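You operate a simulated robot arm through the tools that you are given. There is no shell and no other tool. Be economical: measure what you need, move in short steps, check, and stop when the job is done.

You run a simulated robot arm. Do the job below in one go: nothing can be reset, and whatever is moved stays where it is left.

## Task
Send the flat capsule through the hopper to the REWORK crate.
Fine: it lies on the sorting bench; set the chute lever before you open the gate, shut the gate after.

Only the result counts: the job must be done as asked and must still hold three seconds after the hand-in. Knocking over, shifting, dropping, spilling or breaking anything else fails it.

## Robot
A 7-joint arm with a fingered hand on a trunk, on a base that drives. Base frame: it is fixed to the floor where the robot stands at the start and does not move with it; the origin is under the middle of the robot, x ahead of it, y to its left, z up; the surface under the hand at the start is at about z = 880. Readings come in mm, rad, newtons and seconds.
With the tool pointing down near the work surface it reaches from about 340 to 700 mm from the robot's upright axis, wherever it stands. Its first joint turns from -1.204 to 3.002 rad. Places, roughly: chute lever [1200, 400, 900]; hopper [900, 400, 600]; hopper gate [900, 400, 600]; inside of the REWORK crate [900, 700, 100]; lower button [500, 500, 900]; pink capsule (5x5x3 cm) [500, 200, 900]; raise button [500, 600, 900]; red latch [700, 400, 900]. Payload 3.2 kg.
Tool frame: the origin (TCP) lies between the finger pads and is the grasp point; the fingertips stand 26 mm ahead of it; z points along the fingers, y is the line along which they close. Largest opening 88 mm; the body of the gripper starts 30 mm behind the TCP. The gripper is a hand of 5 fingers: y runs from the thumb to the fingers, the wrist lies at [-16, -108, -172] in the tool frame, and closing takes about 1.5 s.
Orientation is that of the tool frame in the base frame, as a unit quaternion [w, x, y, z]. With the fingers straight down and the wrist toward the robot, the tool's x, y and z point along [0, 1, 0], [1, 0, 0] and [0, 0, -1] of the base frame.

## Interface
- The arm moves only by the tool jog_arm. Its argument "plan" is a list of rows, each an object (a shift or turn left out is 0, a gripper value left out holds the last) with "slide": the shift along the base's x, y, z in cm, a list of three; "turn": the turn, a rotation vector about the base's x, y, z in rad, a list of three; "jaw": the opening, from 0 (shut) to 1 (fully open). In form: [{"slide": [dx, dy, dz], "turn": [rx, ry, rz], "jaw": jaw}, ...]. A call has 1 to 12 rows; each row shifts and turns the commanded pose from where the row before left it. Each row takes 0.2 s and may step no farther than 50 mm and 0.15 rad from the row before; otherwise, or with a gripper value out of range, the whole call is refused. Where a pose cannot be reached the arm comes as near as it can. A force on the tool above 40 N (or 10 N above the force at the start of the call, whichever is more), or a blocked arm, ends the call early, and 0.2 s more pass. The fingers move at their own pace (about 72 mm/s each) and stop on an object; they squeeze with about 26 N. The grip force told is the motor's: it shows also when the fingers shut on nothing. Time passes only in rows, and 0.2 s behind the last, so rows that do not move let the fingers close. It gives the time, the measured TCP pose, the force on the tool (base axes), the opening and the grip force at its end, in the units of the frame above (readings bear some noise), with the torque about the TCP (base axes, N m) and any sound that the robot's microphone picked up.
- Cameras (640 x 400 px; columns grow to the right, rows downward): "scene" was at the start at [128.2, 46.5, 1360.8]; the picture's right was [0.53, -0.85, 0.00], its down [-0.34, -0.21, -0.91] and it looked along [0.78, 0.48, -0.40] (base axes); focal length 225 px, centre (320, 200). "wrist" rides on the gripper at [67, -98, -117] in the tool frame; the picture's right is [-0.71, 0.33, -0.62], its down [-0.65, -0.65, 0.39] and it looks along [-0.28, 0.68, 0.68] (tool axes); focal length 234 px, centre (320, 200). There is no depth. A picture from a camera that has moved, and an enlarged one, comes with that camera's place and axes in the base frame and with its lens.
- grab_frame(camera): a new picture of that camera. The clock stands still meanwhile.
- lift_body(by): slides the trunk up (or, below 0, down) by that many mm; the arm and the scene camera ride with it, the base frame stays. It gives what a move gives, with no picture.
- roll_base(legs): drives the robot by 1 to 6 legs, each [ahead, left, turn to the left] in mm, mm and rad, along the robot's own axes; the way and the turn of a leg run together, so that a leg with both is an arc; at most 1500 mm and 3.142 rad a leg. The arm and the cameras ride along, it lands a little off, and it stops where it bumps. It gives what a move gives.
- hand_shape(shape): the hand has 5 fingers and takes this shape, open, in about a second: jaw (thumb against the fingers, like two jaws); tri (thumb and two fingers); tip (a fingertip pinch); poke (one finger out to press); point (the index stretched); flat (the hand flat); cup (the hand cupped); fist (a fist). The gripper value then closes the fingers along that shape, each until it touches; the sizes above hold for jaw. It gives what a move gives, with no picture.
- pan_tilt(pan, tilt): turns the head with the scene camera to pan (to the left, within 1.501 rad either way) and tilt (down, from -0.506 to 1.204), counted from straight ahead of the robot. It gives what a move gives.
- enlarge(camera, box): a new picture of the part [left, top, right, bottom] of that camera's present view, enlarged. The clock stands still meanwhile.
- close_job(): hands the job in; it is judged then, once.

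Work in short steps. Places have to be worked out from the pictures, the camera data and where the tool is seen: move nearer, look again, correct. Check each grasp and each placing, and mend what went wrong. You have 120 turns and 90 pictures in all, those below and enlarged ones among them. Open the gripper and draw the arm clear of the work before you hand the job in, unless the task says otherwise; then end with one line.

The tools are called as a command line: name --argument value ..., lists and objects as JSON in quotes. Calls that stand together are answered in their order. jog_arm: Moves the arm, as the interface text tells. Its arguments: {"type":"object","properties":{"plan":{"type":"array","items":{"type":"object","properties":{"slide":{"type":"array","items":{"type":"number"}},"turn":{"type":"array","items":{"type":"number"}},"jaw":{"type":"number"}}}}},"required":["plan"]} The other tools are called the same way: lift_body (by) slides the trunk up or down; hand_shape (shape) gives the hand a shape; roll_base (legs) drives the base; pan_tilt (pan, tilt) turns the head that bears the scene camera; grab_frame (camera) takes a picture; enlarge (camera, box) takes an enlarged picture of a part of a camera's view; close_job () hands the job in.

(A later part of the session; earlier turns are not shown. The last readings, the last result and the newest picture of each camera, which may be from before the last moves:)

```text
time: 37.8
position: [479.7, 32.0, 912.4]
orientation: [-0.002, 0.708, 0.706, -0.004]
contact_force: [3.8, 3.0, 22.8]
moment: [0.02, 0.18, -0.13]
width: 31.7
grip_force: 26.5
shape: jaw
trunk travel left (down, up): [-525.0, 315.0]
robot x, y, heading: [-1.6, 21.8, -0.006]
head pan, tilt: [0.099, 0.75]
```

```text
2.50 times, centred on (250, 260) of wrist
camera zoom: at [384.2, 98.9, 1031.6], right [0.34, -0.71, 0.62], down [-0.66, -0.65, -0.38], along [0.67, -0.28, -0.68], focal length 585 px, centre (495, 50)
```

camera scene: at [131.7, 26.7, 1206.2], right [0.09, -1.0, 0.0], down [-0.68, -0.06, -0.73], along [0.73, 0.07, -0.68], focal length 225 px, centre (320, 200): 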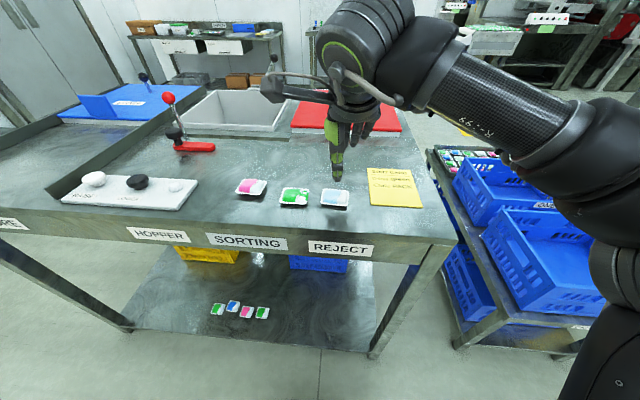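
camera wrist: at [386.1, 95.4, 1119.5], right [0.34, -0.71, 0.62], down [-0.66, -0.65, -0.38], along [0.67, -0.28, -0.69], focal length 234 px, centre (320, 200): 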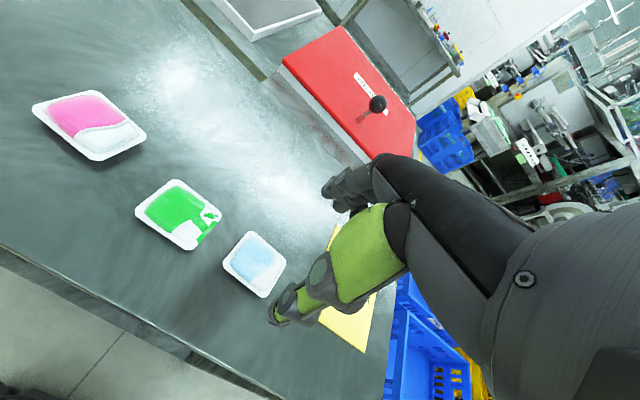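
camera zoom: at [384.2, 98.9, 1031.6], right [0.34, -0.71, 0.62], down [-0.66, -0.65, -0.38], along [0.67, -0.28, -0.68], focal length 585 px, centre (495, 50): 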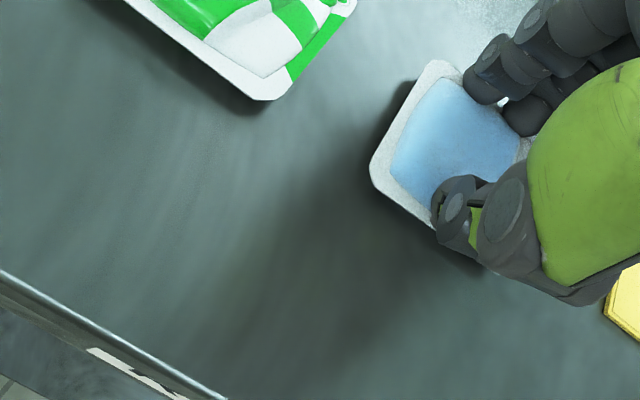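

The fingers grip the pouch above the flange (31.7 mm, 26 N). I lift slowly and check.

jog_arm --plan '[{"slide": [0, 0, 1]}, {"slide": [0, 0, 2]}, {"slide": [0, 0, 3]}, {"slide": [0, 0, 4]}]'

enlarge --camera "scene" --box '[270, 110, 400, 210]'

enlarge --camera "wrist" --box '[150, 180, 350, 340]'

```text
time: 38.8
position: [483.3, 31.8, 1009.9]
orientation: [-0.002, 0.708, 0.707, -0.007]
contact_force: [0.6, -0.3, -0.4]
moment: [-0.01, -0.03, -0.04]
width: 21.6
grip_force: 26.1
shape: jaw
trunk travel left (down, up): [-525.0, 315.0]
robot x, y, heading: [0.2, 20.2, -0.01]
head pan, tilt: [0.099, 0.75]
```

```text
4.00 times, centred on (335, 160) of scene
camera zoom: at [131.3, 27.5, 1206.2], right [0.09, -1.0, 0.0], down [-0.68, -0.06, -0.73], along [0.73, 0.07, -0.68], focal length 899 px, centre (260, 360)
```

zoom: 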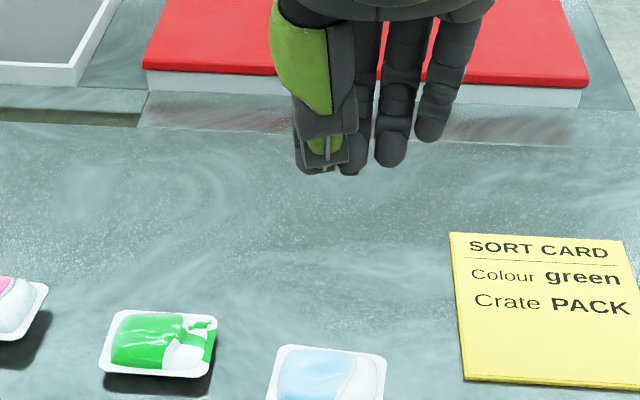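

```text
2.50 times, centred on (250, 260) of wrist
camera zoom: at [387.0, 99.6, 1129.4], right [0.34, -0.7, 0.62], down [-0.66, -0.65, -0.37], along [0.67, -0.28, -0.69], focal length 585 px, centre (495, 50)
```

zoom: 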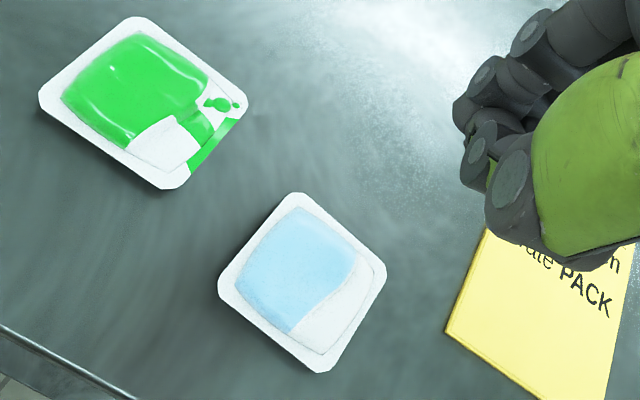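

It slipped out: the fingertips rode over the flange, and the capsule now lies at about (456, 27). I reopen, realign, and feel for the bench to grip lower.

jog_arm --plan '[{"slide": [-2.6, -0.4, 0], "jaw": 1}, {"slide": [0, 0, -3], "jaw": 1}, {"jaw": 1}, {"jaw": 1}, {"jaw": 1}]'

enlarge --camera "scene" --box '[270, 130, 400, 230]'

enlarge --camera "wrist" --box '[150, 180, 350, 340]'

```text
time: 40.0
position: [458.0, 28.3, 980.1]
orientation: [-0.004, 0.708, 0.706, -0.007]
contact_force: [-0.5, -0.1, -0.7]
moment: [-0.03, 0.01, 0.01]
width: 87.9
grip_force: 0.1
shape: jaw
trunk travel left (down, up): [-525.0, 315.0]
robot x, y, heading: [-2.1, 25.8, -0.002]
head pan, tilt: [0.099, 0.75]
```

```text
4.00 times, centred on (335, 180) of scene
camera zoom: at [131.6, 27.2, 1206.2], right [0.09, -1.0, 0.0], down [-0.68, -0.06, -0.73], along [0.73, 0.07, -0.68], focal length 899 px, centre (260, 280)
```

zoom: 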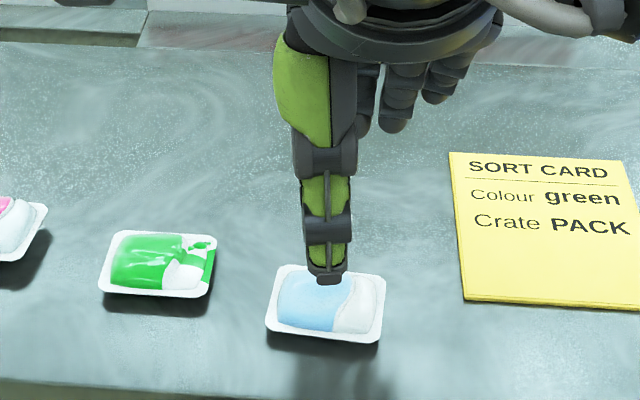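

```text
2.50 times, centred on (250, 260) of wrist
camera zoom: at [362.3, 94.9, 1098.3], right [0.34, -0.71, 0.62], down [-0.66, -0.65, -0.38], along [0.67, -0.28, -0.69], focal length 585 px, centre (495, 50)
```

zoom: 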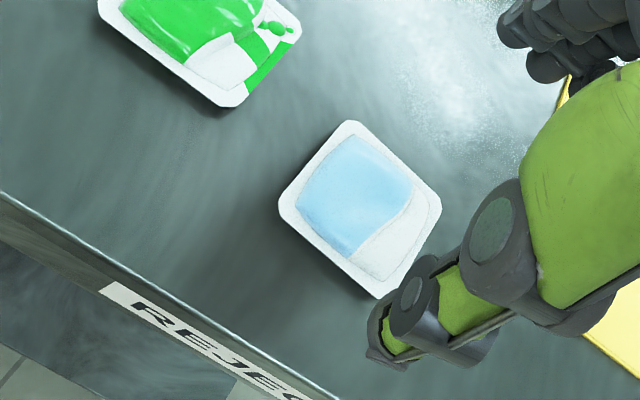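

Aligned. I lower to z≈910, then step 2 mm at a time watching the vertical force.

jog_arm --plan '[{"slide": [0, 0, -4]}, {"slide": [0, -0.2, -2.8]}, {"slide": [0, 0, -0.2]}]'

jog_arm --plan '[{"slide": [0, 0, -0.2]}, {}]'

jog_arm --plan '[{"slide": [0, 0, -0.2]}, {}]'

```text
time: 40.8
position: [456.4, 25.3, 910.8]
orientation: [-0.003, 0.708, 0.706, -0.006]
contact_force: [0.3, 0.8, -0.8]
moment: [0.03, -0.01, -0.01]
width: 87.9
grip_force: 0.1
shape: jaw
trunk travel left (down, up): [-525.0, 315.0]
robot x, y, heading: [0.5, 21.0, -0.003]
head pan, tilt: [0.099, 0.75]
```

```text
time: 41.4
position: [455.4, 26.0, 909.5]
orientation: [-0.003, 0.708, 0.706, -0.007]
contact_force: [-0.7, -0.6, 0.7]
moment: [-0.04, -0.02, -0.01]
width: 87.7
grip_force: 0.0
shape: jaw
trunk travel left (down, up): [-525.0, 315.0]
robot x, y, heading: [0.6, 24.7, -0.004]
head pan, tilt: [0.099, 0.75]
```

```text
time: 42.0
position: [456.2, 25.3, 908.5]
orientation: [-0.004, 0.709, 0.705, -0.007]
contact_force: [0.6, 0.5, 0.3]
moment: [-0.02, -0.01, -0.03]
width: 87.9
grip_force: 0.1
shape: jaw
trunk travel left (down, up): [-525.0, 315.0]
robot x, y, heading: [-1.3, 24.6, -0.008]
head pan, tilt: [0.099, 0.75]
```

jog_arm --plan '[{"slide": [0, 0, -0.2], "jaw": 0.7}, {"jaw": 0.7}, {"jaw": 0.7}, {"jaw": 0.7}]'

enlarge --camera "scene" --box '[290, 150, 380, 220]'

enlarge --camera "wrist" --box '[200, 200, 320, 320]'

```text
time: 43.0
position: [456.4, 24.9, 907.2]
orientation: [-0.002, 0.708, 0.706, -0.005]
contact_force: [1.5, -1.0, 9.0]
moment: [-0.07, -0.46, -0.01]
width: 63.3
grip_force: 0.0
shape: jaw
trunk travel left (down, up): [-525.0, 315.0]
robot x, y, heading: [-3.9, 17.0, -0.008]
head pan, tilt: [0.099, 0.75]
```

```text
5.71 times, centred on (335, 185) of scene
camera zoom: at [130.7, 27.0, 1206.4], right [0.09, -1.0, 0.0], down [-0.68, -0.06, -0.73], along [0.73, 0.07, -0.68], focal length 1284 px, centre (234, 286)
```

zoom: 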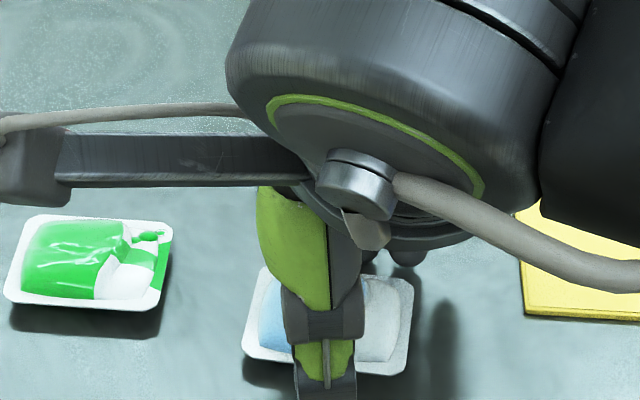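

```text
3.33 times, centred on (260, 260) of wrist
camera zoom: at [359.2, 93.1, 1025.1], right [0.34, -0.71, 0.62], down [-0.66, -0.65, -0.38], along [0.67, -0.28, -0.68], focal length 781 px, centre (520, 0)
```

zoom: 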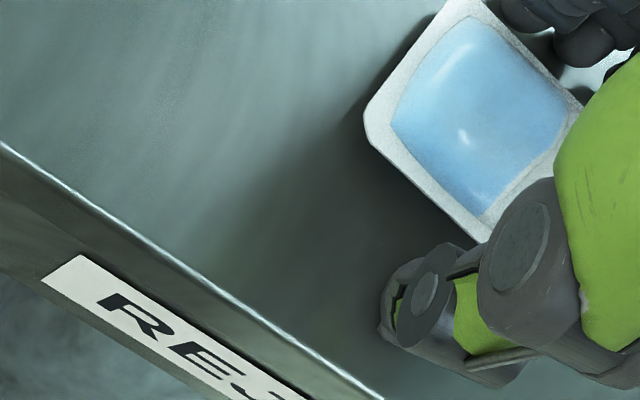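

Fingertips on the far side just touch the bench (9 N), so they're below the flange. I close fully from here.

jog_arm --plan '[{"jaw": 0.55}, {"jaw": 0.5}, {"jaw": 0.4}, {"jaw": 0.3}, {"jaw": 0.2}, {"jaw": 0.0}, {"jaw": 0.0}]'

enlarge --camera "wrist" --box '[200, 200, 320, 320]'

```text
time: 44.6
position: [456.3, 25.5, 906.6]
orientation: [-0.001, 0.708, 0.706, -0.005]
contact_force: [5.1, -1.1, 15.0]
moment: [-0.12, -0.57, 0.04]
width: 40.2
grip_force: 26.1
shape: jaw
trunk travel left (down, up): [-525.0, 315.0]
robot x, y, heading: [3.3, 23.0, -0.007]
head pan, tilt: [0.099, 0.75]
```

```text
3.33 times, centred on (260, 260) of wrist
camera zoom: at [359.3, 93.1, 1025.0], right [0.34, -0.71, 0.62], down [-0.66, -0.65, -0.38], along [0.67, -0.28, -0.68], focal length 781 px, centre (520, 0)
```

zoom: 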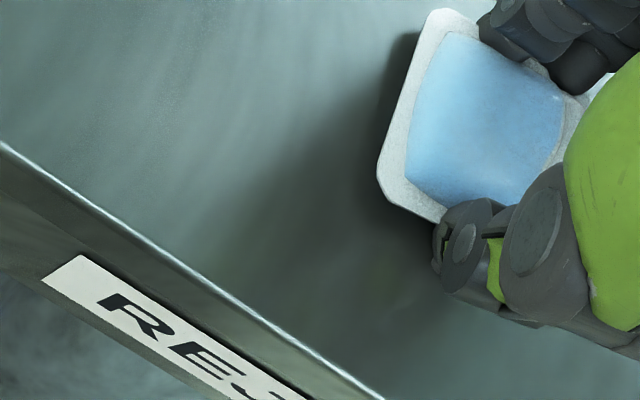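

Width 40 mm now, grip lower. Lift 2 cm slowly and check.

jog_arm --plan '[{"slide": [0, 0, 0.4]}, {"slide": [0, 0, 0.6]}, {"slide": [0, 0, 1]}, {}]'

enlarge --camera "wrist" --box '[200, 200, 320, 320]'

```text
time: 45.6
position: [455.3, 26.5, 925.2]
orientation: [-0.002, 0.708, 0.706, -0.008]
contact_force: [-0.5, -0.7, -0.8]
moment: [0.01, 0.01, 0.01]
width: 38.9
grip_force: 25.7
shape: jaw
trunk travel left (down, up): [-525.0, 315.0]
robot x, y, heading: [1.2, 20.5, -0.006]
head pan, tilt: [0.099, 0.75]
```

```text
3.33 times, centred on (260, 260) of wrist
camera zoom: at [359.4, 94.3, 1044.2], right [0.34, -0.7, 0.62], down [-0.66, -0.65, -0.38], along [0.67, -0.28, -0.69], focal length 781 px, centre (520, 0)
```

zoom: 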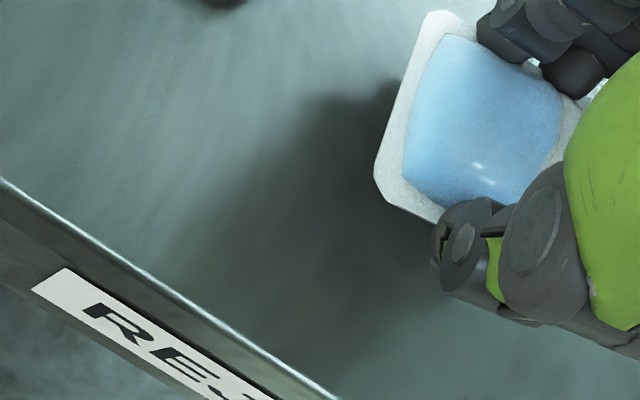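

The capsule is held firmly. I raise the hand and bring the base over in front of the hopper.

jog_arm --plan '[{"slide": [0, 0, 4]}, {"slide": [0, 0, 4]}, {"slide": [0, 0, 4]}, {"slide": [0, 0, 4]}]'

lift_body --by 40

roll_base --legs '[[0, 350, 0]]'

pan_tilt --pan 0.1 --tilt 0.6

grab_frame --camera "scene"

grab_frame --camera "wrist"

```text
time: 46.6
position: [455.8, 25.6, 1084.5]
orientation: [-0.002, 0.708, 0.706, -0.007]
contact_force: [-0.2, -0.9, -0.7]
moment: [0.02, -0.03, 0.01]
width: 38.9
grip_force: 26.0
shape: jaw
trunk travel left (down, up): [-525.0, 315.0]
robot x, y, heading: [-2.6, 20.7, -0.012]
head pan, tilt: [0.099, 0.75]
```

```text
time: 47.5
position: [455.5, 24.8, 1124.4]
orientation: [-0.004, 0.708, 0.706, -0.006]
contact_force: [-0.1, 0.2, -0.3]
moment: [-0.02, -0.01, 0.01]
width: 38.7
grip_force: 26.1
shape: jaw
trunk travel left (down, up): [-565.0, 275.0]
robot x, y, heading: [-2.8, 20.3, -0.01]
head pan, tilt: [0.099, 0.75]
```

```text
time: 49.7
position: [458.3, 372.7, 1123.5]
orientation: [-0.003, 0.708, 0.706, -0.008]
contact_force: [0.7, -0.3, -0.4]
moment: [0.0, 0.01, 0.0]
width: 38.9
grip_force: 26.4
shape: jaw
trunk travel left (down, up): [-565.0, 275.0]
robot x, y, heading: [3.0, 372.9, -0.009]
head pan, tilt: [0.099, 0.75]
```

```text
time: 50.4
position: [459.8, 372.3, 1123.8]
orientation: [-0.003, 0.709, 0.705, -0.007]
contact_force: [0.7, 0.4, 0.1]
moment: [-0.01, -0.01, 0.0]
width: 38.8
grip_force: 26.4
shape: jaw
trunk travel left (down, up): [-565.0, 275.0]
robot x, y, heading: [3.1, 369.2, -0.007]
head pan, tilt: [0.099, 0.6]
```

```text
39 pictures are left
camera scene: at [140.1, 374.9, 1259.0], right [0.09, -1.0, 0.0], down [-0.56, -0.05, -0.82], along [0.82, 0.07, -0.57], focal length 225 px, centre (320, 200)
```

scene: 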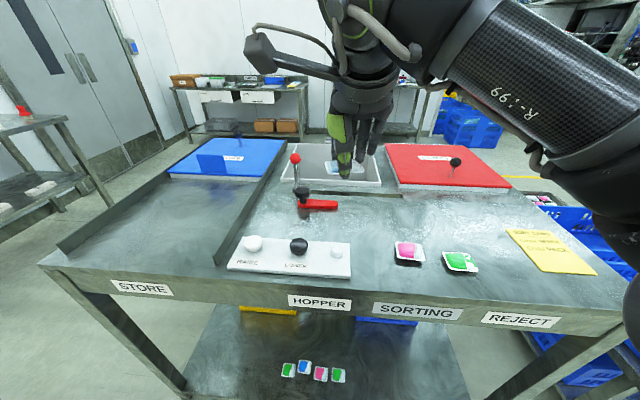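

```text
38 pictures are left
camera wrist: at [363.1, 439.1, 1242.2], right [0.34, -0.71, 0.62], down [-0.66, -0.65, -0.38], along [0.67, -0.29, -0.69], focal length 234 px, centre (320, 200)
```

wrist: 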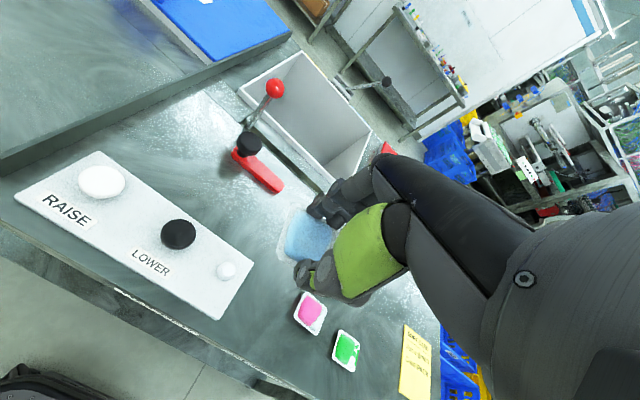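

Capsule still held. The hopper mouth spans about x 760–1080, y 243–562. I drive forward 85 mm, then extend the arm over the hopper at this height.

roll_base --legs '[[85, 0, 0]]'

jog_arm --plan '[{"slide": [4.5, 0.3, 0]}, {"slide": [4.5, 0.3, 0]}, {"slide": [4.5, 0.3, 0]}, {"slide": [4.5, 0.3, 0]}, {"slide": [4.5, 0.3, 0]}, {"slide": [4.5, 0.3, 0]}, {"slide": [3, 0, 0]}]'

```text
time: 51.5
position: [545.4, 369.8, 1123.7]
orientation: [-0.003, 0.709, 0.705, -0.006]
contact_force: [0.1, 0.1, -0.9]
moment: [0.0, 0.01, 0.01]
width: 38.8
grip_force: 26.2
shape: jaw
trunk travel left (down, up): [-565.0, 275.0]
robot x, y, heading: [89.2, 370.8, -0.014]
head pan, tilt: [0.099, 0.6]
```

```text
time: 53.1
position: [709.6, 374.4, 1058.5]
orientation: [-0.002, 0.709, 0.705, -0.007]
contact_force: [-0.3, 0.0, -0.1]
moment: [0.0, 0.01, 0.0]
width: 38.8
grip_force: 26.7
shape: jaw
out of reach, approached as far as the arm can: row 3, 4, 5, 6, 7
trunk travel left (down, up): [-565.0, 275.0]
robot x, y, heading: [90.7, 368.2, -0.011]
head pan, tilt: [0.099, 0.6]
```

Reach is limited at this height; I raise the trunk and tilt the fingers forward (turn about −y) to reach further over the hopper.

lift_body --by 150

jog_arm --plan '[{"slide": [0, 0, -2], "turn": [0, -0.12, 0]}, {"slide": [1, 0, -2], "turn": [0, -0.12, 0]}, {"slide": [2, 0, -2], "turn": [0, -0.12, 0]}, {"slide": [3, 0, -2], "turn": [0, -0.12, 0]}, {"slide": [3, 0, -2], "turn": [0, -0.12, 0]}]'

```text
time: 54.9
position: [708.1, 373.0, 1208.8]
orientation: [-0.003, 0.709, 0.705, -0.007]
contact_force: [-0.5, 0.7, -0.6]
moment: [-0.03, 0.02, -0.03]
width: 38.8
grip_force: 26.1
shape: jaw
trunk travel left (down, up): [-715.0, 125.0]
robot x, y, heading: [86.6, 369.4, -0.013]
head pan, tilt: [0.099, 0.6]
```

```text
time: 56.0
position: [800.8, 372.4, 1109.2]
orientation: [0.206, 0.679, 0.675, 0.203]
contact_force: [-0.3, 0.3, 1.3]
moment: [0.0, -0.01, 0.02]
width: 38.3
grip_force: 25.9
shape: jaw
trunk travel left (down, up): [-715.0, 125.0]
robot x, y, heading: [84.5, 371.7, -0.011]
head pan, tilt: [0.099, 0.6]
```

That works. Continue forward and down to about (860, 385, 980).

jog_arm --plan '[{"slide": [2, 0.5, -3]}, {"slide": [2, 0.5, -3]}, {"slide": [2, 0.5, -3]}, {"slide": [0, 0, -3.5]}]'

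grab_frame --camera "scene"

grab_frame --camera "wrist"

```text
time: 57.0
position: [856.1, 386.6, 982.6]
orientation: [0.206, 0.679, 0.675, 0.203]
contact_force: [-0.2, -0.1, -0.3]
moment: [0.02, 0.0, 0.01]
width: 38.2
grip_force: 26.4
shape: jaw
trunk travel left (down, up): [-715.0, 125.0]
robot x, y, heading: [85.9, 368.5, -0.013]
head pan, tilt: [0.099, 0.6]
```

```text
37 pictures are left
camera scene: at [225.5, 373.8, 1409.1], right [0.09, -1.0, 0.0], down [-0.56, -0.05, -0.82], along [0.82, 0.07, -0.57], focal length 225 px, centre (320, 200)
```

scene: 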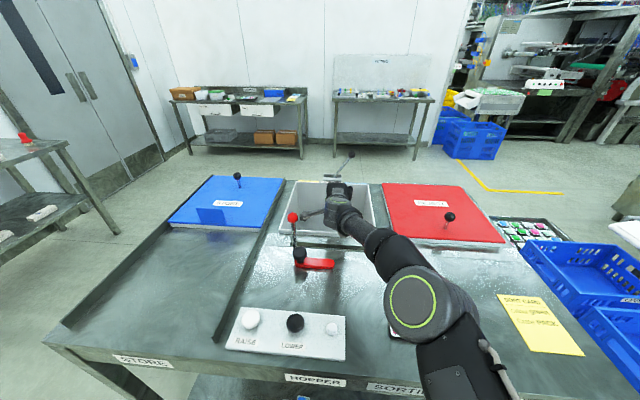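

```text
36 pictures are left
camera wrist: at [710.6, 455.6, 1026.5], right [-0.07, -0.71, 0.7], down [-0.33, -0.65, -0.69], along [0.94, -0.29, -0.19], focal length 234 px, centre (320, 200)
```

wrist: 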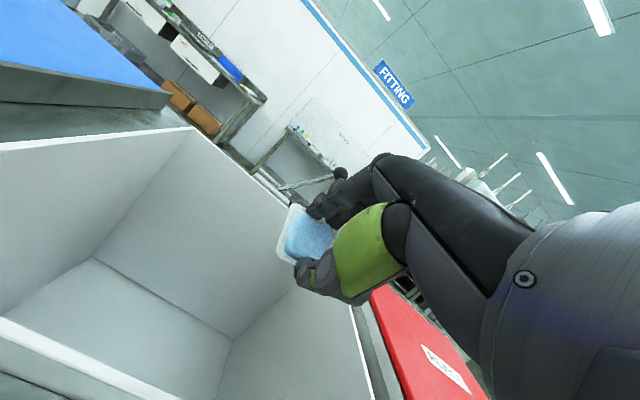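

Over the hopper mouth. The wrist-camera bracket is near the red ball, so I move a little right and forward, lower 5 cm into the mouth and release.

jog_arm --plan '[{"slide": [1, -2, 0]}, {"slide": [0, -1, -2.5]}, {"slide": [0, 0, -2.5]}, {"jaw": 0.5}, {"jaw": 1}, {"jaw": 1}, {"jaw": 1}, {"jaw": 1}]'

jog_arm --plan '[{"slide": [0, 0, 4]}, {"slide": [0, 0, 4]}, {"slide": [0, 0, 4]}]'

grab_frame --camera "wrist"

```text
time: 58.9
position: [867.4, 358.7, 934.8]
orientation: [0.206, 0.679, 0.674, 0.203]
contact_force: [0.0, 0.5, 0.2]
moment: [-0.01, 0.01, 0.01]
width: 87.6
grip_force: 0.0
shape: jaw
trunk travel left (down, up): [-715.0, 125.0]
robot x, y, heading: [86.6, 368.9, -0.007]
head pan, tilt: [0.099, 0.6]
```

```text
time: 59.6
position: [864.1, 360.1, 1056.5]
orientation: [0.206, 0.68, 0.674, 0.203]
contact_force: [0.1, -0.7, 0.0]
moment: [0.0, 0.01, -0.02]
width: 87.9
grip_force: 0.1
shape: jaw
trunk travel left (down, up): [-715.0, 125.0]
robot x, y, heading: [85.2, 369.0, -0.007]
head pan, tilt: [0.099, 0.6]
```

```text
35 pictures are left
camera wrist: at [719.7, 427.7, 1099.4], right [-0.08, -0.71, 0.7], down [-0.33, -0.65, -0.68], along [0.94, -0.29, -0.19], focal length 234 px, centre (320, 200)
```

wrist: 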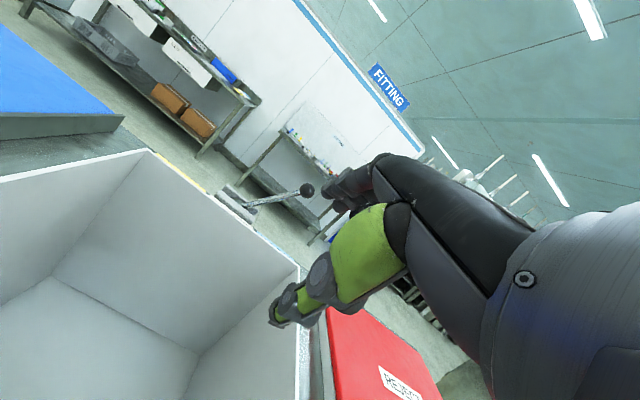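

Released. Before driving around, I test whether the arm can reach the chute lever from here by levelling the hand forward while staying above the hopper.

jog_arm --plan '[{"slide": [1, 0, 1], "turn": [0, -0.12, 0]}, {"slide": [2, 0, 0], "turn": [0, -0.12, 0]}, {"slide": [3, 0, 0], "turn": [0, -0.12, 0]}, {"slide": [3, 0, 0], "turn": [0, -0.12, 0]}, {"slide": [3, 0, 0], "turn": [0, -0.12, 0]}, {"slide": [3, 0, 0], "turn": [0, -0.12, 0]}]'

grab_frame --camera "scene"

```text
time: 61.0
position: [899.6, 303.7, 1158.4]
orientation: [0.419, 0.572, 0.568, 0.418]
contact_force: [0.1, 0.7, 0.1]
moment: [0.01, -0.01, 0.02]
width: 87.8
grip_force: 0.0
shape: jaw
out of reach, approached as far as the arm can: row 2, 3, 4, 5, 6
trunk travel left (down, up): [-715.0, 125.0]
robot x, y, heading: [87.8, 364.4, -0.011]
head pan, tilt: [0.099, 0.6]
```

```text
34 pictures are left
camera scene: at [226.4, 374.6, 1409.0], right [0.09, -1.0, 0.0], down [-0.56, -0.05, -0.82], along [0.82, 0.07, -0.57], focal length 225 px, centre (320, 200)
```

scene: 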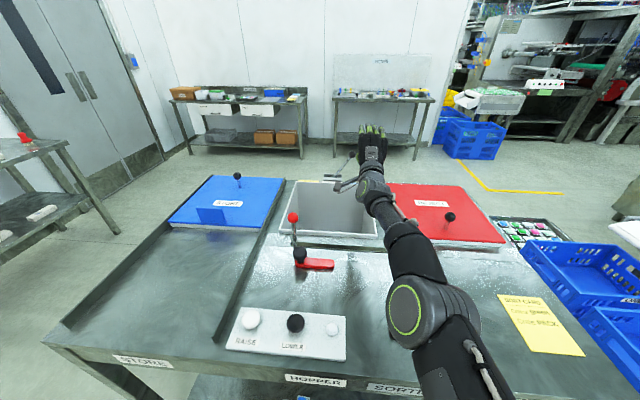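

The arm is nearly straight at x≈900, so the lever must be worked from behind the bench. I retract the arm to a compact pose first.

jog_arm --plan '[{"slide": [-4, 0, 2], "turn": [0, 0.12, 0]}, {"slide": [-4, 0, 2], "turn": [0, 0.12, 0]}, {"slide": [-4, 0, 2], "turn": [0, 0.12, 0]}, {"slide": [-4, 0, 1], "turn": [0, 0.12, 0]}, {"slide": [-4, 0, 0], "turn": [0, 0.12, 0]}, {"slide": [-4, 0, 0], "turn": [0, 0.12, 0]}, {"slide": [-4, 0, 0], "turn": [0, 0.12, 0]}, {"slide": [-4, 0, 0], "turn": [0, 0.12, 0]}, {"slide": [-4, 0, 0], "turn": [0, 0.12, 0]}, {"slide": [-4, 0, 0], "turn": [0, 0.12, 0]}]'

```text
time: 63.2
position: [509.6, 304.2, 1231.8]
orientation: [0.039, 0.708, 0.704, 0.035]
contact_force: [0.6, -0.7, -0.4]
moment: [0.01, -0.03, -0.03]
width: 88.1
grip_force: 0.0
shape: jaw
out of reach, approached as far as the arm can: row 5
trunk travel left (down, up): [-715.0, 125.0]
robot x, y, heading: [89.3, 368.8, -0.013]
head pan, tilt: [0.099, 0.6]
```

Hand is compact at z≈1230, above all levers. Drive: back, left past the bench end, then forward alongside it.

roll_base --legs '[[-140, 0, 0], [0, 1250, 0]]'

pan_tilt --pan 0.0 --tilt 0.45

grab_frame --camera "scene"

```text
time: 70.5
position: [379.8, 1558.8, 1231.0]
orientation: [0.039, 0.706, 0.706, 0.036]
contact_force: [-0.1, 0.2, 0.3]
moment: [0.03, 0.01, 0.01]
width: 88.0
grip_force: 0.1
shape: jaw
trunk travel left (down, up): [-715.0, 125.0]
robot x, y, heading: [-41.6, 1618.9, -0.006]
head pan, tilt: [0.099, 0.6]
```

```text
time: 71.2
position: [379.2, 1557.8, 1232.1]
orientation: [0.039, 0.706, 0.706, 0.036]
contact_force: [0.6, 0.0, 0.3]
moment: [0.0, -0.01, 0.01]
width: 88.3
grip_force: 0.1
shape: jaw
trunk travel left (down, up): [-715.0, 125.0]
robot x, y, heading: [-43.9, 1622.6, -0.003]
head pan, tilt: [0.0, 0.45]
```

```text
33 pictures are left
camera scene: at [97.4, 1617.5, 1422.6], right [0.0, -1.0, 0.0], down [-0.44, 0.0, -0.9], along [0.9, 0.0, -0.44], focal length 225 px, centre (320, 200)
```

scene: 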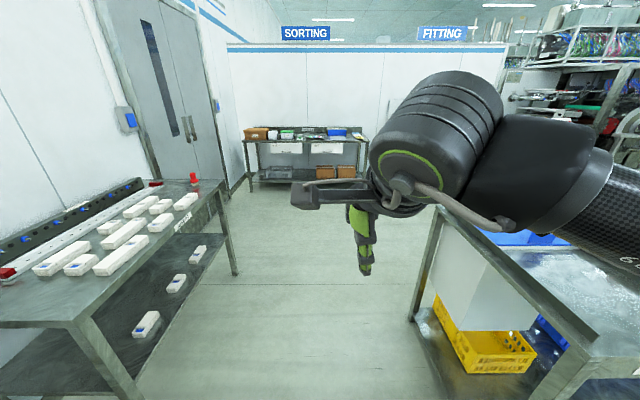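

The lane is clear (bench end y≈980, left table y≥2340). Drive forward past the bench, turn round, and slide in behind the hopper.

roll_base --legs '[[900, 0, 0], [900, 0, 0], [0, 0, 3.14]]'

pan_tilt --pan 0.6 --tilt 0.45

grab_frame --camera "scene"

```text
time: 87.6
position: [1342.8, 1670.7, 1231.4]
orientation: [-0.034, -0.699, 0.713, 0.041]
contact_force: [-0.9, 0.1, 0.1]
moment: [-0.03, 0.0, 0.0]
width: 88.1
grip_force: 0.0
shape: jaw
trunk travel left (down, up): [-715.0, 125.0]
robot x, y, heading: [1766.7, 1602.2, 3.118]
head pan, tilt: [0.0, 0.45]
```

```text
time: 88.6
position: [1342.0, 1671.0, 1232.0]
orientation: [-0.036, -0.699, 0.713, 0.039]
contact_force: [0.0, 0.5, -0.4]
moment: [-0.01, 0.04, 0.0]
width: 88.0
grip_force: 0.0
shape: jaw
trunk travel left (down, up): [-715.0, 125.0]
robot x, y, heading: [1764.3, 1604.4, 3.119]
head pan, tilt: [0.6, 0.45]
```

```text
32 pictures are left
camera scene: at [1637.3, 1550.1, 1422.7], right [-0.55, 0.84, 0.0], down [0.36, 0.24, -0.9], along [-0.75, -0.49, -0.44], focal length 225 px, centre (320, 200)
```

scene: 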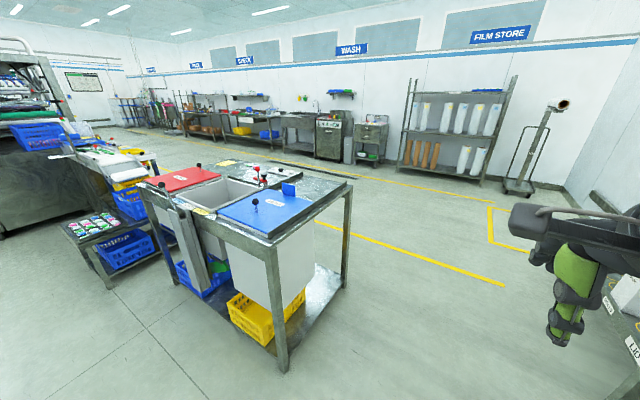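

All clear behind the bench. Slide in behind the chute lever.

roll_base --legs '[[0, 0, 0.022], [0, 1220, 0]]'

pan_tilt --pan 0.0 --tilt 0.7

grab_frame --camera "scene"

```text
time: 95.2
position: [1350.0, 427.0, 1231.1]
orientation: [0.036, 0.712, -0.7, -0.039]
contact_force: [0.2, -0.5, -0.7]
moment: [0.01, 0.0, 0.0]
width: 88.3
grip_force: 0.1
shape: jaw
trunk travel left (down, up): [-715.0, 125.0]
robot x, y, heading: [1774.4, 372.7, -3.124]
head pan, tilt: [0.6, 0.45]
```

```text
time: 96.2
position: [1348.4, 428.3, 1231.1]
orientation: [0.037, 0.713, -0.699, -0.04]
contact_force: [-0.4, 1.0, -0.1]
moment: [0.03, 0.0, 0.02]
width: 88.0
grip_force: 0.0
shape: jaw
trunk travel left (down, up): [-715.0, 125.0]
robot x, y, heading: [1778.5, 369.3, -3.122]
head pan, tilt: [0.0, 0.7]
```

```text
31 pictures are left
camera scene: at [1638.6, 369.1, 1400.5], right [-0.02, 1.0, 0.0], down [0.64, 0.01, -0.77], along [-0.77, -0.01, -0.64], focal length 225 px, centre (320, 200)
```

scene: 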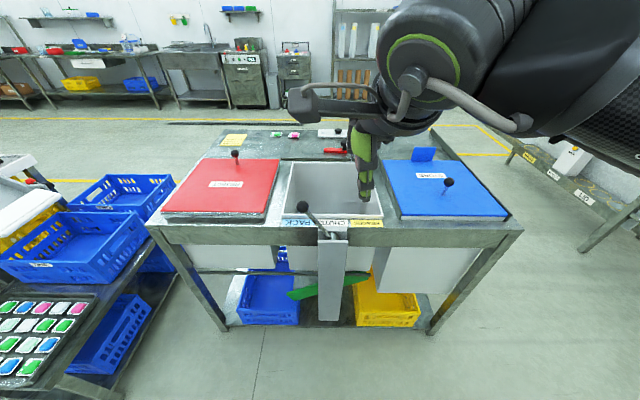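

The lever is confirmed: ball ≈ (1187, 318, 1004), pivot ≈ (1198, 394, 895). I move the closed hand to the PACK side of it (y≈190), staying high first.

jog_arm --plan '[{"slide": [0, -4.5, 0], "turn": [0, -0.075, 0], "jaw": 0}, {"slide": [0, -4.5, 0]}, {"slide": [-3, -3.5, 0]}, {"slide": [-3, -3.5, 0]}, {"slide": [-3, -3.5, 0]}, {"slide": [-3, -3.5, 0]}, {"slide": [-3, -1, -3.5]}, {"slide": [-1, 0, -4]}]'

grab_frame --camera "scene"

```text
time: 98.0
position: [1203.3, 203.5, 1155.6]
orientation: [0.009, 0.714, -0.7, -0.015]
contact_force: [0.1, -0.3, -0.2]
moment: [0.01, -0.03, 0.0]
width: 0.1
grip_force: 25.6
shape: jaw
out of reach, approached as far as the arm can: row 6
trunk travel left (down, up): [-715.0, 125.0]
robot x, y, heading: [1773.5, 373.4, -3.13]
head pan, tilt: [0.0, 0.7]
```

```text
30 pictures are left
camera scene: at [1638.3, 367.4, 1400.5], right [-0.02, 1.0, 0.0], down [0.64, 0.01, -0.76], along [-0.76, -0.01, -0.64], focal length 225 px, centre (320, 200)
```

scene: 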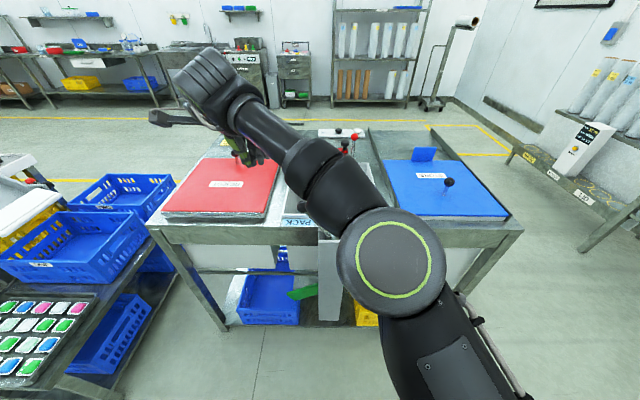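

The hand is on the PACK side. I lower it to ball height (z≈1000), watching for contact.

jog_arm --plan '[{"slide": [-0.5, 0, -4]}, {"slide": [-0.5, 0, -4]}, {"slide": [0, 0, -4]}, {"slide": [0, 0, -3.5]}]'

grab_frame --camera "scene"

```text
time: 99.0
position: [1190.9, 204.8, 1002.7]
orientation: [0.01, 0.713, -0.701, -0.012]
contact_force: [0.3, -0.4, 0.5]
moment: [0.02, 0.01, -0.02]
width: 0.0
grip_force: 25.8
shape: jaw
trunk travel left (down, up): [-715.0, 125.0]
robot x, y, heading: [1774.6, 373.1, -3.127]
head pan, tilt: [0.0, 0.7]
```

```text
29 pictures are left
camera scene: at [1637.9, 368.9, 1400.4], right [-0.02, 1.0, 0.0], down [0.64, 0.01, -0.76], along [-0.76, -0.01, -0.64], focal length 225 px, centre (320, 200)
```

scene: 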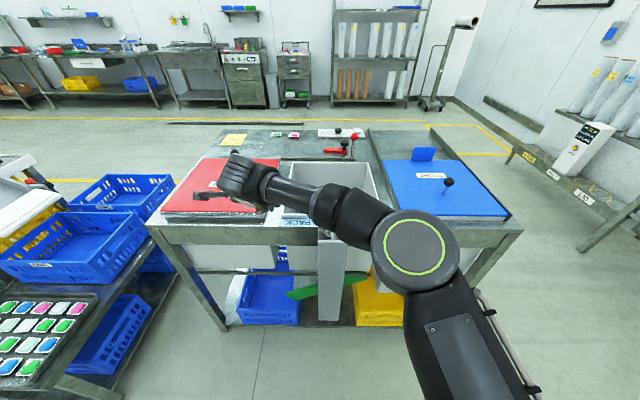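

No contact. Now push toward REWORK (+y).

jog_arm --plan '[{"slide": [0, 3, 0]}, {"slide": [0, 2, 0]}, {"slide": [0, 2, 0]}, {"slide": [0, 2, 0]}, {"slide": [0, 2, 0]}, {"slide": [0, 2, 0]}]'

```text
time: 100.0
position: [1192.2, 286.7, 1013.0]
orientation: [0.024, 0.719, -0.694, -0.017]
contact_force: [-2.3, -9.5, 14.4]
moment: [0.65, 0.03, 0.15]
width: 0.0
grip_force: 26.0
shape: jaw
trunk travel left (down, up): [-715.0, 125.0]
robot x, y, heading: [1775.0, 371.4, -3.124]
head pan, tilt: [0.0, 0.7]
stopped in row 5: the force on the tool passed its limit at 45 N (the readings are from after the stop); the commanded pose is now the measured one
```

grab_frame --camera "wrist"

enlarge --camera "scene" --box '[200, 130, 400, 260]'

```text
28 pictures are left
camera wrist: at [1297.9, 224.4, 1126.2], right [-0.32, 0.7, 0.63], down [0.61, 0.67, -0.43], along [-0.73, 0.25, -0.64], focal length 234 px, centre (320, 200)
```

wrist: 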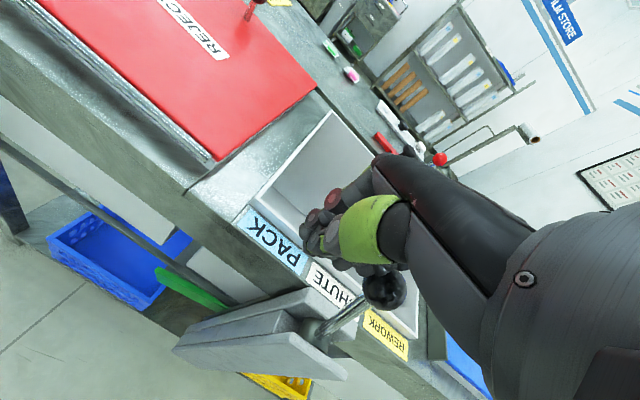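

```text
3.08 times, centred on (300, 195) of scene
camera zoom: at [1638.8, 367.8, 1400.5], right [-0.02, 1.0, 0.0], down [0.64, 0.01, -0.77], along [-0.77, -0.01, -0.64], focal length 692 px, centre (382, 215)
```

zoom: 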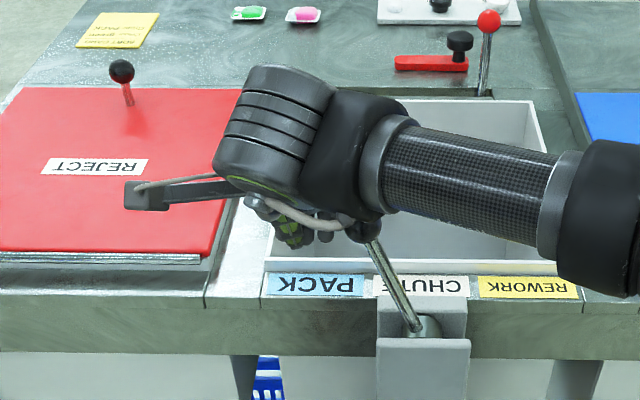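

The lever has swung partway (about 40° → 26°). I continue with slower, smaller steps, following its arc slightly upward.

jog_arm --plan '[{"slide": [0, 0.6, 0.3]}, {"slide": [0, 0.6, 0.2]}, {"slide": [0, 0.6, 0.2]}, {"slide": [0, 0.6, 0.1]}, {"slide": [0, 0.6, 0]}, {"slide": [0, 0.6, 0]}, {"slide": [0, 0.6, 0]}, {"slide": [0, 0.6, 0]}]'

```text
time: 101.8
position: [1192.5, 335.9, 1018.3]
orientation: [0.021, 0.717, -0.697, -0.016]
contact_force: [0.0, -3.0, 3.2]
moment: [0.2, 0.0, 0.01]
width: 0.0
grip_force: 26.6
shape: jaw
trunk travel left (down, up): [-715.0, 125.0]
robot x, y, heading: [1773.0, 370.6, -3.117]
head pan, tilt: [0.0, 0.7]
```

Progress with little force. Continue.

jog_arm --plan '[{"slide": [0, 0.8, 0]}, {"slide": [0, 0.8, 0]}, {"slide": [0, 0.8, 0]}, {"slide": [0, 0.8, -0.1]}, {"slide": [0, 0.8, -0.2]}, {"slide": [0, 0.8, -0.2]}, {"slide": [0, 0.8, -0.2]}, {"slide": [0, 0.8, -0.3]}]'

enlarge --camera "scene" --box '[200, 130, 400, 260]'

```text
time: 103.6
position: [1191.7, 401.3, 1009.2]
orientation: [0.021, 0.717, -0.697, -0.015]
contact_force: [0.2, -1.2, 1.2]
moment: [0.07, -0.01, -0.03]
width: 0.1
grip_force: 25.7
shape: jaw
trunk travel left (down, up): [-715.0, 125.0]
robot x, y, heading: [1775.0, 373.0, -3.12]
head pan, tilt: [0.0, 0.7]
```

```text
3.08 times, centred on (300, 195) of scene
camera zoom: at [1638.6, 368.5, 1400.5], right [-0.02, 1.0, 0.0], down [0.64, 0.01, -0.77], along [-0.76, -0.01, -0.64], focal length 692 px, centre (382, 215)
```

zoom: 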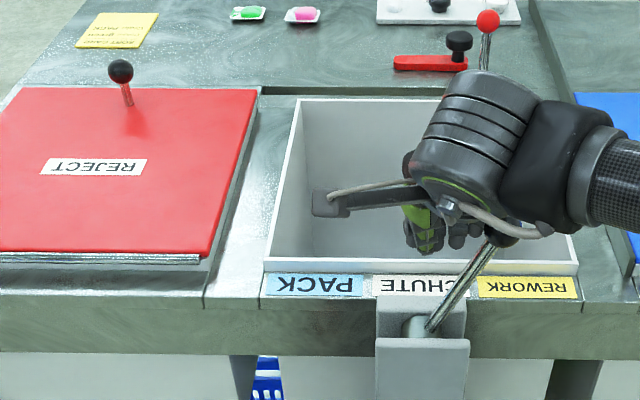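

The lever now leans to REWORK. I push gently further until the end stop is felt.

jog_arm --plan '[{"slide": [0, 0.6, -0.3]}, {"slide": [0, 0.6, -0.3]}, {"slide": [0, 0.6, -0.3]}, {"slide": [0, 0.5, -0.3]}]'

jog_arm --plan '[{"slide": [0, 0.5, -0.2]}, {"slide": [0, 0.5, -0.2]}, {"slide": [0, 0.5, -0.2]}]'

jog_arm --plan '[{"slide": [0, -2, 1]}, {"slide": [0, -3, 3]}, {"slide": [0, -3, 4]}, {"slide": [1, -3, 3.5]}, {"slide": [3, 0, 3]}]'

grab_frame --camera "scene"

```text
time: 104.6
position: [1193.0, 422.9, 997.2]
orientation: [0.021, 0.718, -0.696, -0.016]
contact_force: [-1.9, -2.7, 3.3]
moment: [0.16, 0.01, 0.09]
width: 0.0
grip_force: 26.3
shape: jaw
trunk travel left (down, up): [-715.0, 125.0]
robot x, y, heading: [1776.1, 373.1, -3.122]
head pan, tilt: [0.0, 0.7]
```

```text
time: 105.4
position: [1192.0, 429.6, 993.4]
orientation: [0.022, 0.72, -0.693, -0.018]
contact_force: [-5.1, -23.8, 14.0]
moment: [0.84, -0.02, 0.29]
width: 0.0
grip_force: 25.5
shape: jaw
trunk travel left (down, up): [-715.0, 125.0]
robot x, y, heading: [1771.2, 373.2, -3.122]
head pan, tilt: [0.0, 0.7]
```

```text
time: 106.6
position: [1235.2, 328.6, 1140.0]
orientation: [0.021, 0.717, -0.697, -0.015]
contact_force: [-0.1, 0.3, -0.4]
moment: [-0.03, -0.01, 0.02]
width: 0.0
grip_force: 26.1
shape: jaw
trunk travel left (down, up): [-715.0, 125.0]
robot x, y, heading: [1775.9, 371.9, -3.121]
head pan, tilt: [0.0, 0.7]
```

```text
25 pictures are left
camera scene: at [1640.5, 369.6, 1400.7], right [-0.02, 1.0, 0.0], down [0.64, 0.01, -0.77], along [-0.77, -0.01, -0.64], focal length 225 px, centre (320, 200)
```

scene: 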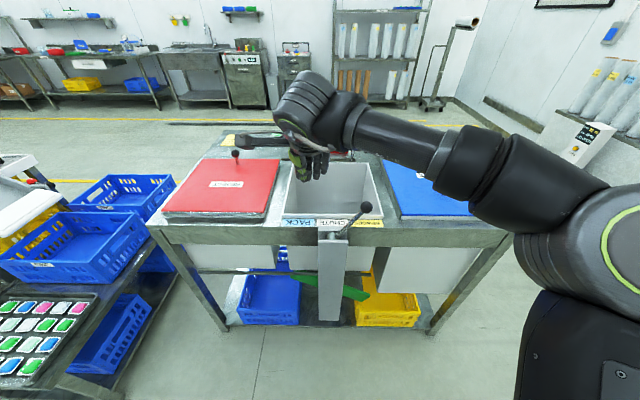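

The end stop was felt and the chute now tips toward the yellow crate. A wrist view to check the capsule inside the hopper.

grab_frame --camera "wrist"

```text
24 pictures are left
camera wrist: at [1339.8, 266.1, 1251.8], right [-0.32, 0.7, 0.64], down [0.61, 0.66, -0.43], along [-0.72, 0.25, -0.64], focal length 234 px, centre (320, 200)
```

wrist: 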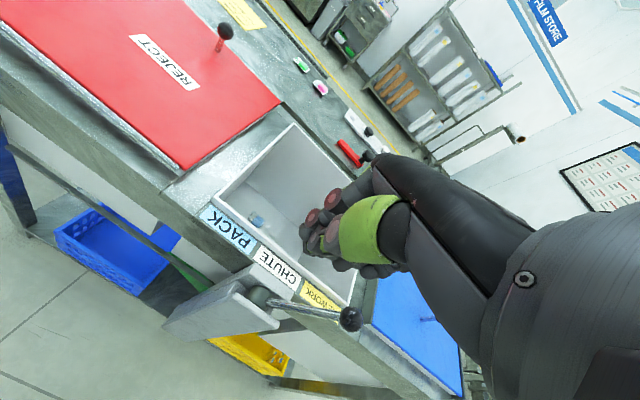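

The capsule lies on the hopper floor. I retract the hand and drive back the same way to the front.

jog_arm --plan '[{"slide": [3, 1, 3], "jaw": 1}, {"slide": [3, 1, 3]}, {"slide": [3, 1, 2]}, {"slide": [3, 1, 0]}]'

roll_base --legs '[[0, -1230, 0], [0, 0, 3.12], [-900, 0, 0], [-920, 0, 0]]'

```text
time: 107.6
position: [1355.7, 371.2, 1215.3]
orientation: [0.022, 0.716, -0.697, -0.015]
contact_force: [0.3, 0.8, -0.1]
moment: [-0.01, 0.04, 0.06]
width: 88.0
grip_force: 0.1
shape: jaw
trunk travel left (down, up): [-715.0, 125.0]
robot x, y, heading: [1775.4, 374.9, -3.127]
head pan, tilt: [0.0, 0.7]
```

```text
time: 129.8
position: [342.7, 1666.5, 1215.2]
orientation: [0.017, 0.719, 0.694, 0.021]
contact_force: [-0.3, 0.0, -0.2]
moment: [0.02, 0.03, 0.01]
width: 88.0
grip_force: 0.0
shape: jaw
trunk travel left (down, up): [-715.0, 125.0]
robot x, y, heading: [-78.4, 1689.9, -0.046]
head pan, tilt: [0.0, 0.7]
```

roll_base --legs '[[0, 0, 0.044], [0, -1300, 0], [150, 0, 0]]'

pan_tilt --pan 0.15 --tilt 0.65

grab_frame --camera "scene"

```text
time: 137.7
position: [480.3, 373.7, 1215.2]
orientation: [0.017, 0.708, 0.705, 0.021]
contact_force: [-0.8, 0.0, 0.1]
moment: [-0.01, 0.03, 0.0]
width: 88.1
grip_force: 0.0
shape: jaw
trunk travel left (down, up): [-715.0, 125.0]
robot x, y, heading: [59.9, 384.8, -0.02]
head pan, tilt: [0.0, 0.7]
```

```text
time: 138.4
position: [480.7, 374.3, 1215.4]
orientation: [0.016, 0.708, 0.706, 0.021]
contact_force: [0.7, -0.3, -0.9]
moment: [0.0, 0.01, 0.03]
width: 87.9
grip_force: 0.0
shape: jaw
trunk travel left (down, up): [-715.0, 125.0]
robot x, y, heading: [61.8, 384.4, -0.018]
head pan, tilt: [0.15, 0.649]
```

```text
23 pictures are left
camera scene: at [196.9, 392.8, 1404.8], right [0.13, -0.99, 0.0], down [-0.6, -0.08, -0.8], along [0.79, 0.11, -0.6], focal length 225 px, centre (320, 200)
```

scene: 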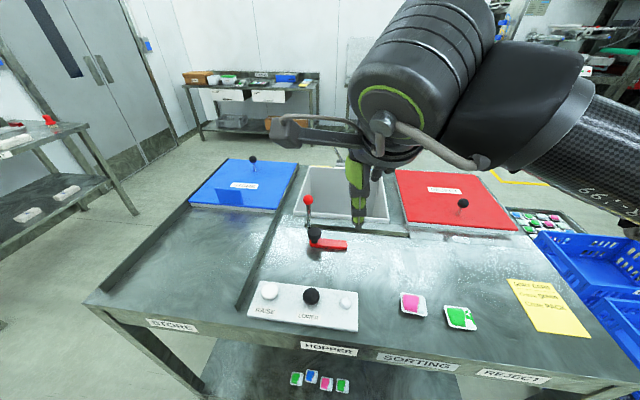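

Ball at about (735, 505, 992). I move the open hand above it to grip the ball (closing along x).

jog_arm --plan '[{"slide": [3.5, 2, -1.5]}, {"slide": [3.5, 2, -1.5]}, {"slide": [3.5, 2, -2]}, {"slide": [3.5, 2, -2]}, {"slide": [3.5, 2, -2]}, {"slide": [3.5, 2, -2]}, {"slide": [3, 1, -2]}, {"slide": [1.3, 0, -1]}]'

enlarge --camera "scene" --box '[220, 110, 400, 260]'

grab_frame --camera "wrist"

```text
time: 140.2
position: [707.2, 495.9, 1090.0]
orientation: [0.016, 0.709, 0.705, 0.021]
contact_force: [0.0, 0.1, -0.2]
moment: [0.03, 0.04, -0.03]
width: 88.0
grip_force: 0.1
shape: jaw
out of reach, approached as far as the arm can: row 7, 8
trunk travel left (down, up): [-715.0, 125.0]
robot x, y, heading: [62.0, 381.6, -0.017]
head pan, tilt: [0.15, 0.649]
```

```text
2.67 times, centred on (310, 185) of scene
camera zoom: at [197.1, 391.8, 1404.8], right [0.13, -0.99, 0.0], down [-0.6, -0.08, -0.8], along [0.79, 0.11, -0.6], focal length 599 px, centre (347, 240)
```

zoom: 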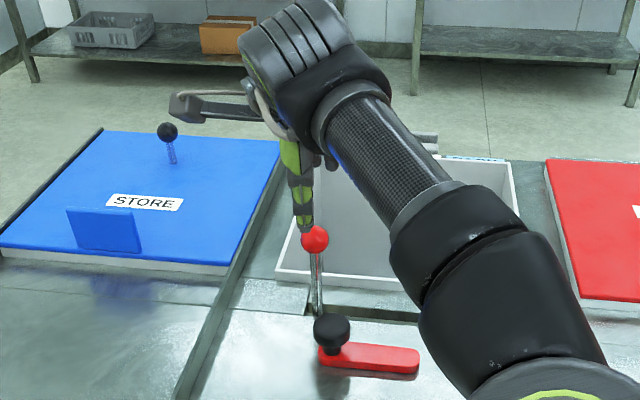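

```text
21 pictures are left
camera wrist: at [604.4, 561.4, 1202.9], right [0.3, -0.71, 0.64], down [-0.64, -0.64, -0.43], along [0.71, -0.28, -0.64], focal length 234 px, centre (320, 200)
```

wrist: 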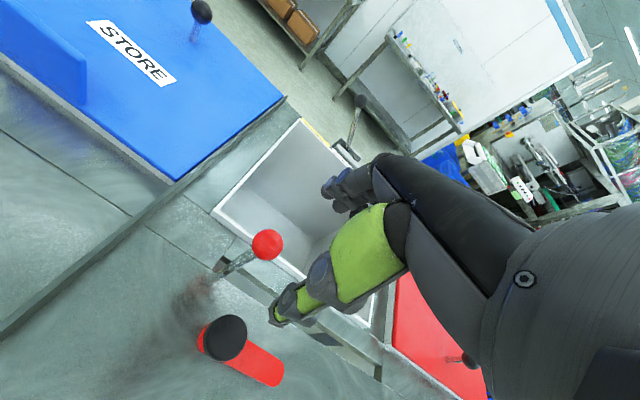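

Ball refined to (734, 503, 993). I drive forward 25 mm for reach, then check the pose.

roll_base --legs '[[26, 0, 0]]'

jog_arm --plan '[{"slide": [0, 0, -2.5]}]'

```text
time: 141.0
position: [732.7, 496.3, 1092.2]
orientation: [0.017, 0.708, 0.705, 0.02]
contact_force: [0.3, -0.6, -0.2]
moment: [-0.01, 0.0, 0.01]
width: 87.8
grip_force: 0.1
shape: jaw
trunk travel left (down, up): [-715.0, 125.0]
robot x, y, heading: [88.1, 382.5, -0.017]
head pan, tilt: [0.15, 0.649]
```

```text
time: 141.4
position: [734.2, 493.3, 1065.9]
orientation: [0.016, 0.709, 0.705, 0.022]
contact_force: [0.3, -0.4, 0.0]
moment: [0.02, 0.02, 0.0]
width: 87.8
grip_force: 0.0
shape: jaw
trunk travel left (down, up): [-715.0, 125.0]
robot x, y, heading: [88.1, 383.5, -0.018]
head pan, tilt: [0.15, 0.649]
```

jog_arm --plan '[{"slide": [0, 0.8, -2]}, {"slide": [0, 0, -2.5]}, {"slide": [0, 0, -2.5]}]'

enlarge --camera "wrist" --box '[180, 150, 420, 350]'

```text
time: 142.2
position: [732.8, 503.9, 994.9]
orientation: [0.017, 0.709, 0.705, 0.021]
contact_force: [0.2, 0.1, -0.5]
moment: [0.02, 0.01, 0.05]
width: 87.9
grip_force: 0.1
shape: jaw
trunk travel left (down, up): [-715.0, 125.0]
robot x, y, heading: [83.7, 383.4, -0.017]
head pan, tilt: [0.15, 0.649]
```

```text
2.00 times, centred on (300, 250) of wrist
camera zoom: at [629.9, 570.3, 1108.7], right [0.3, -0.71, 0.64], down [-0.64, -0.64, -0.43], along [0.71, -0.28, -0.64], focal length 468 px, centre (360, 100)
```

zoom: 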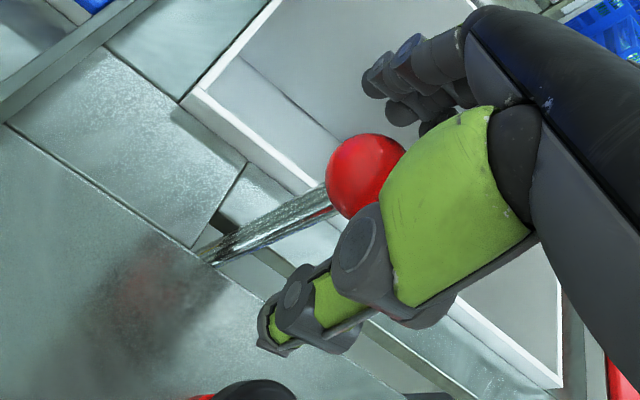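

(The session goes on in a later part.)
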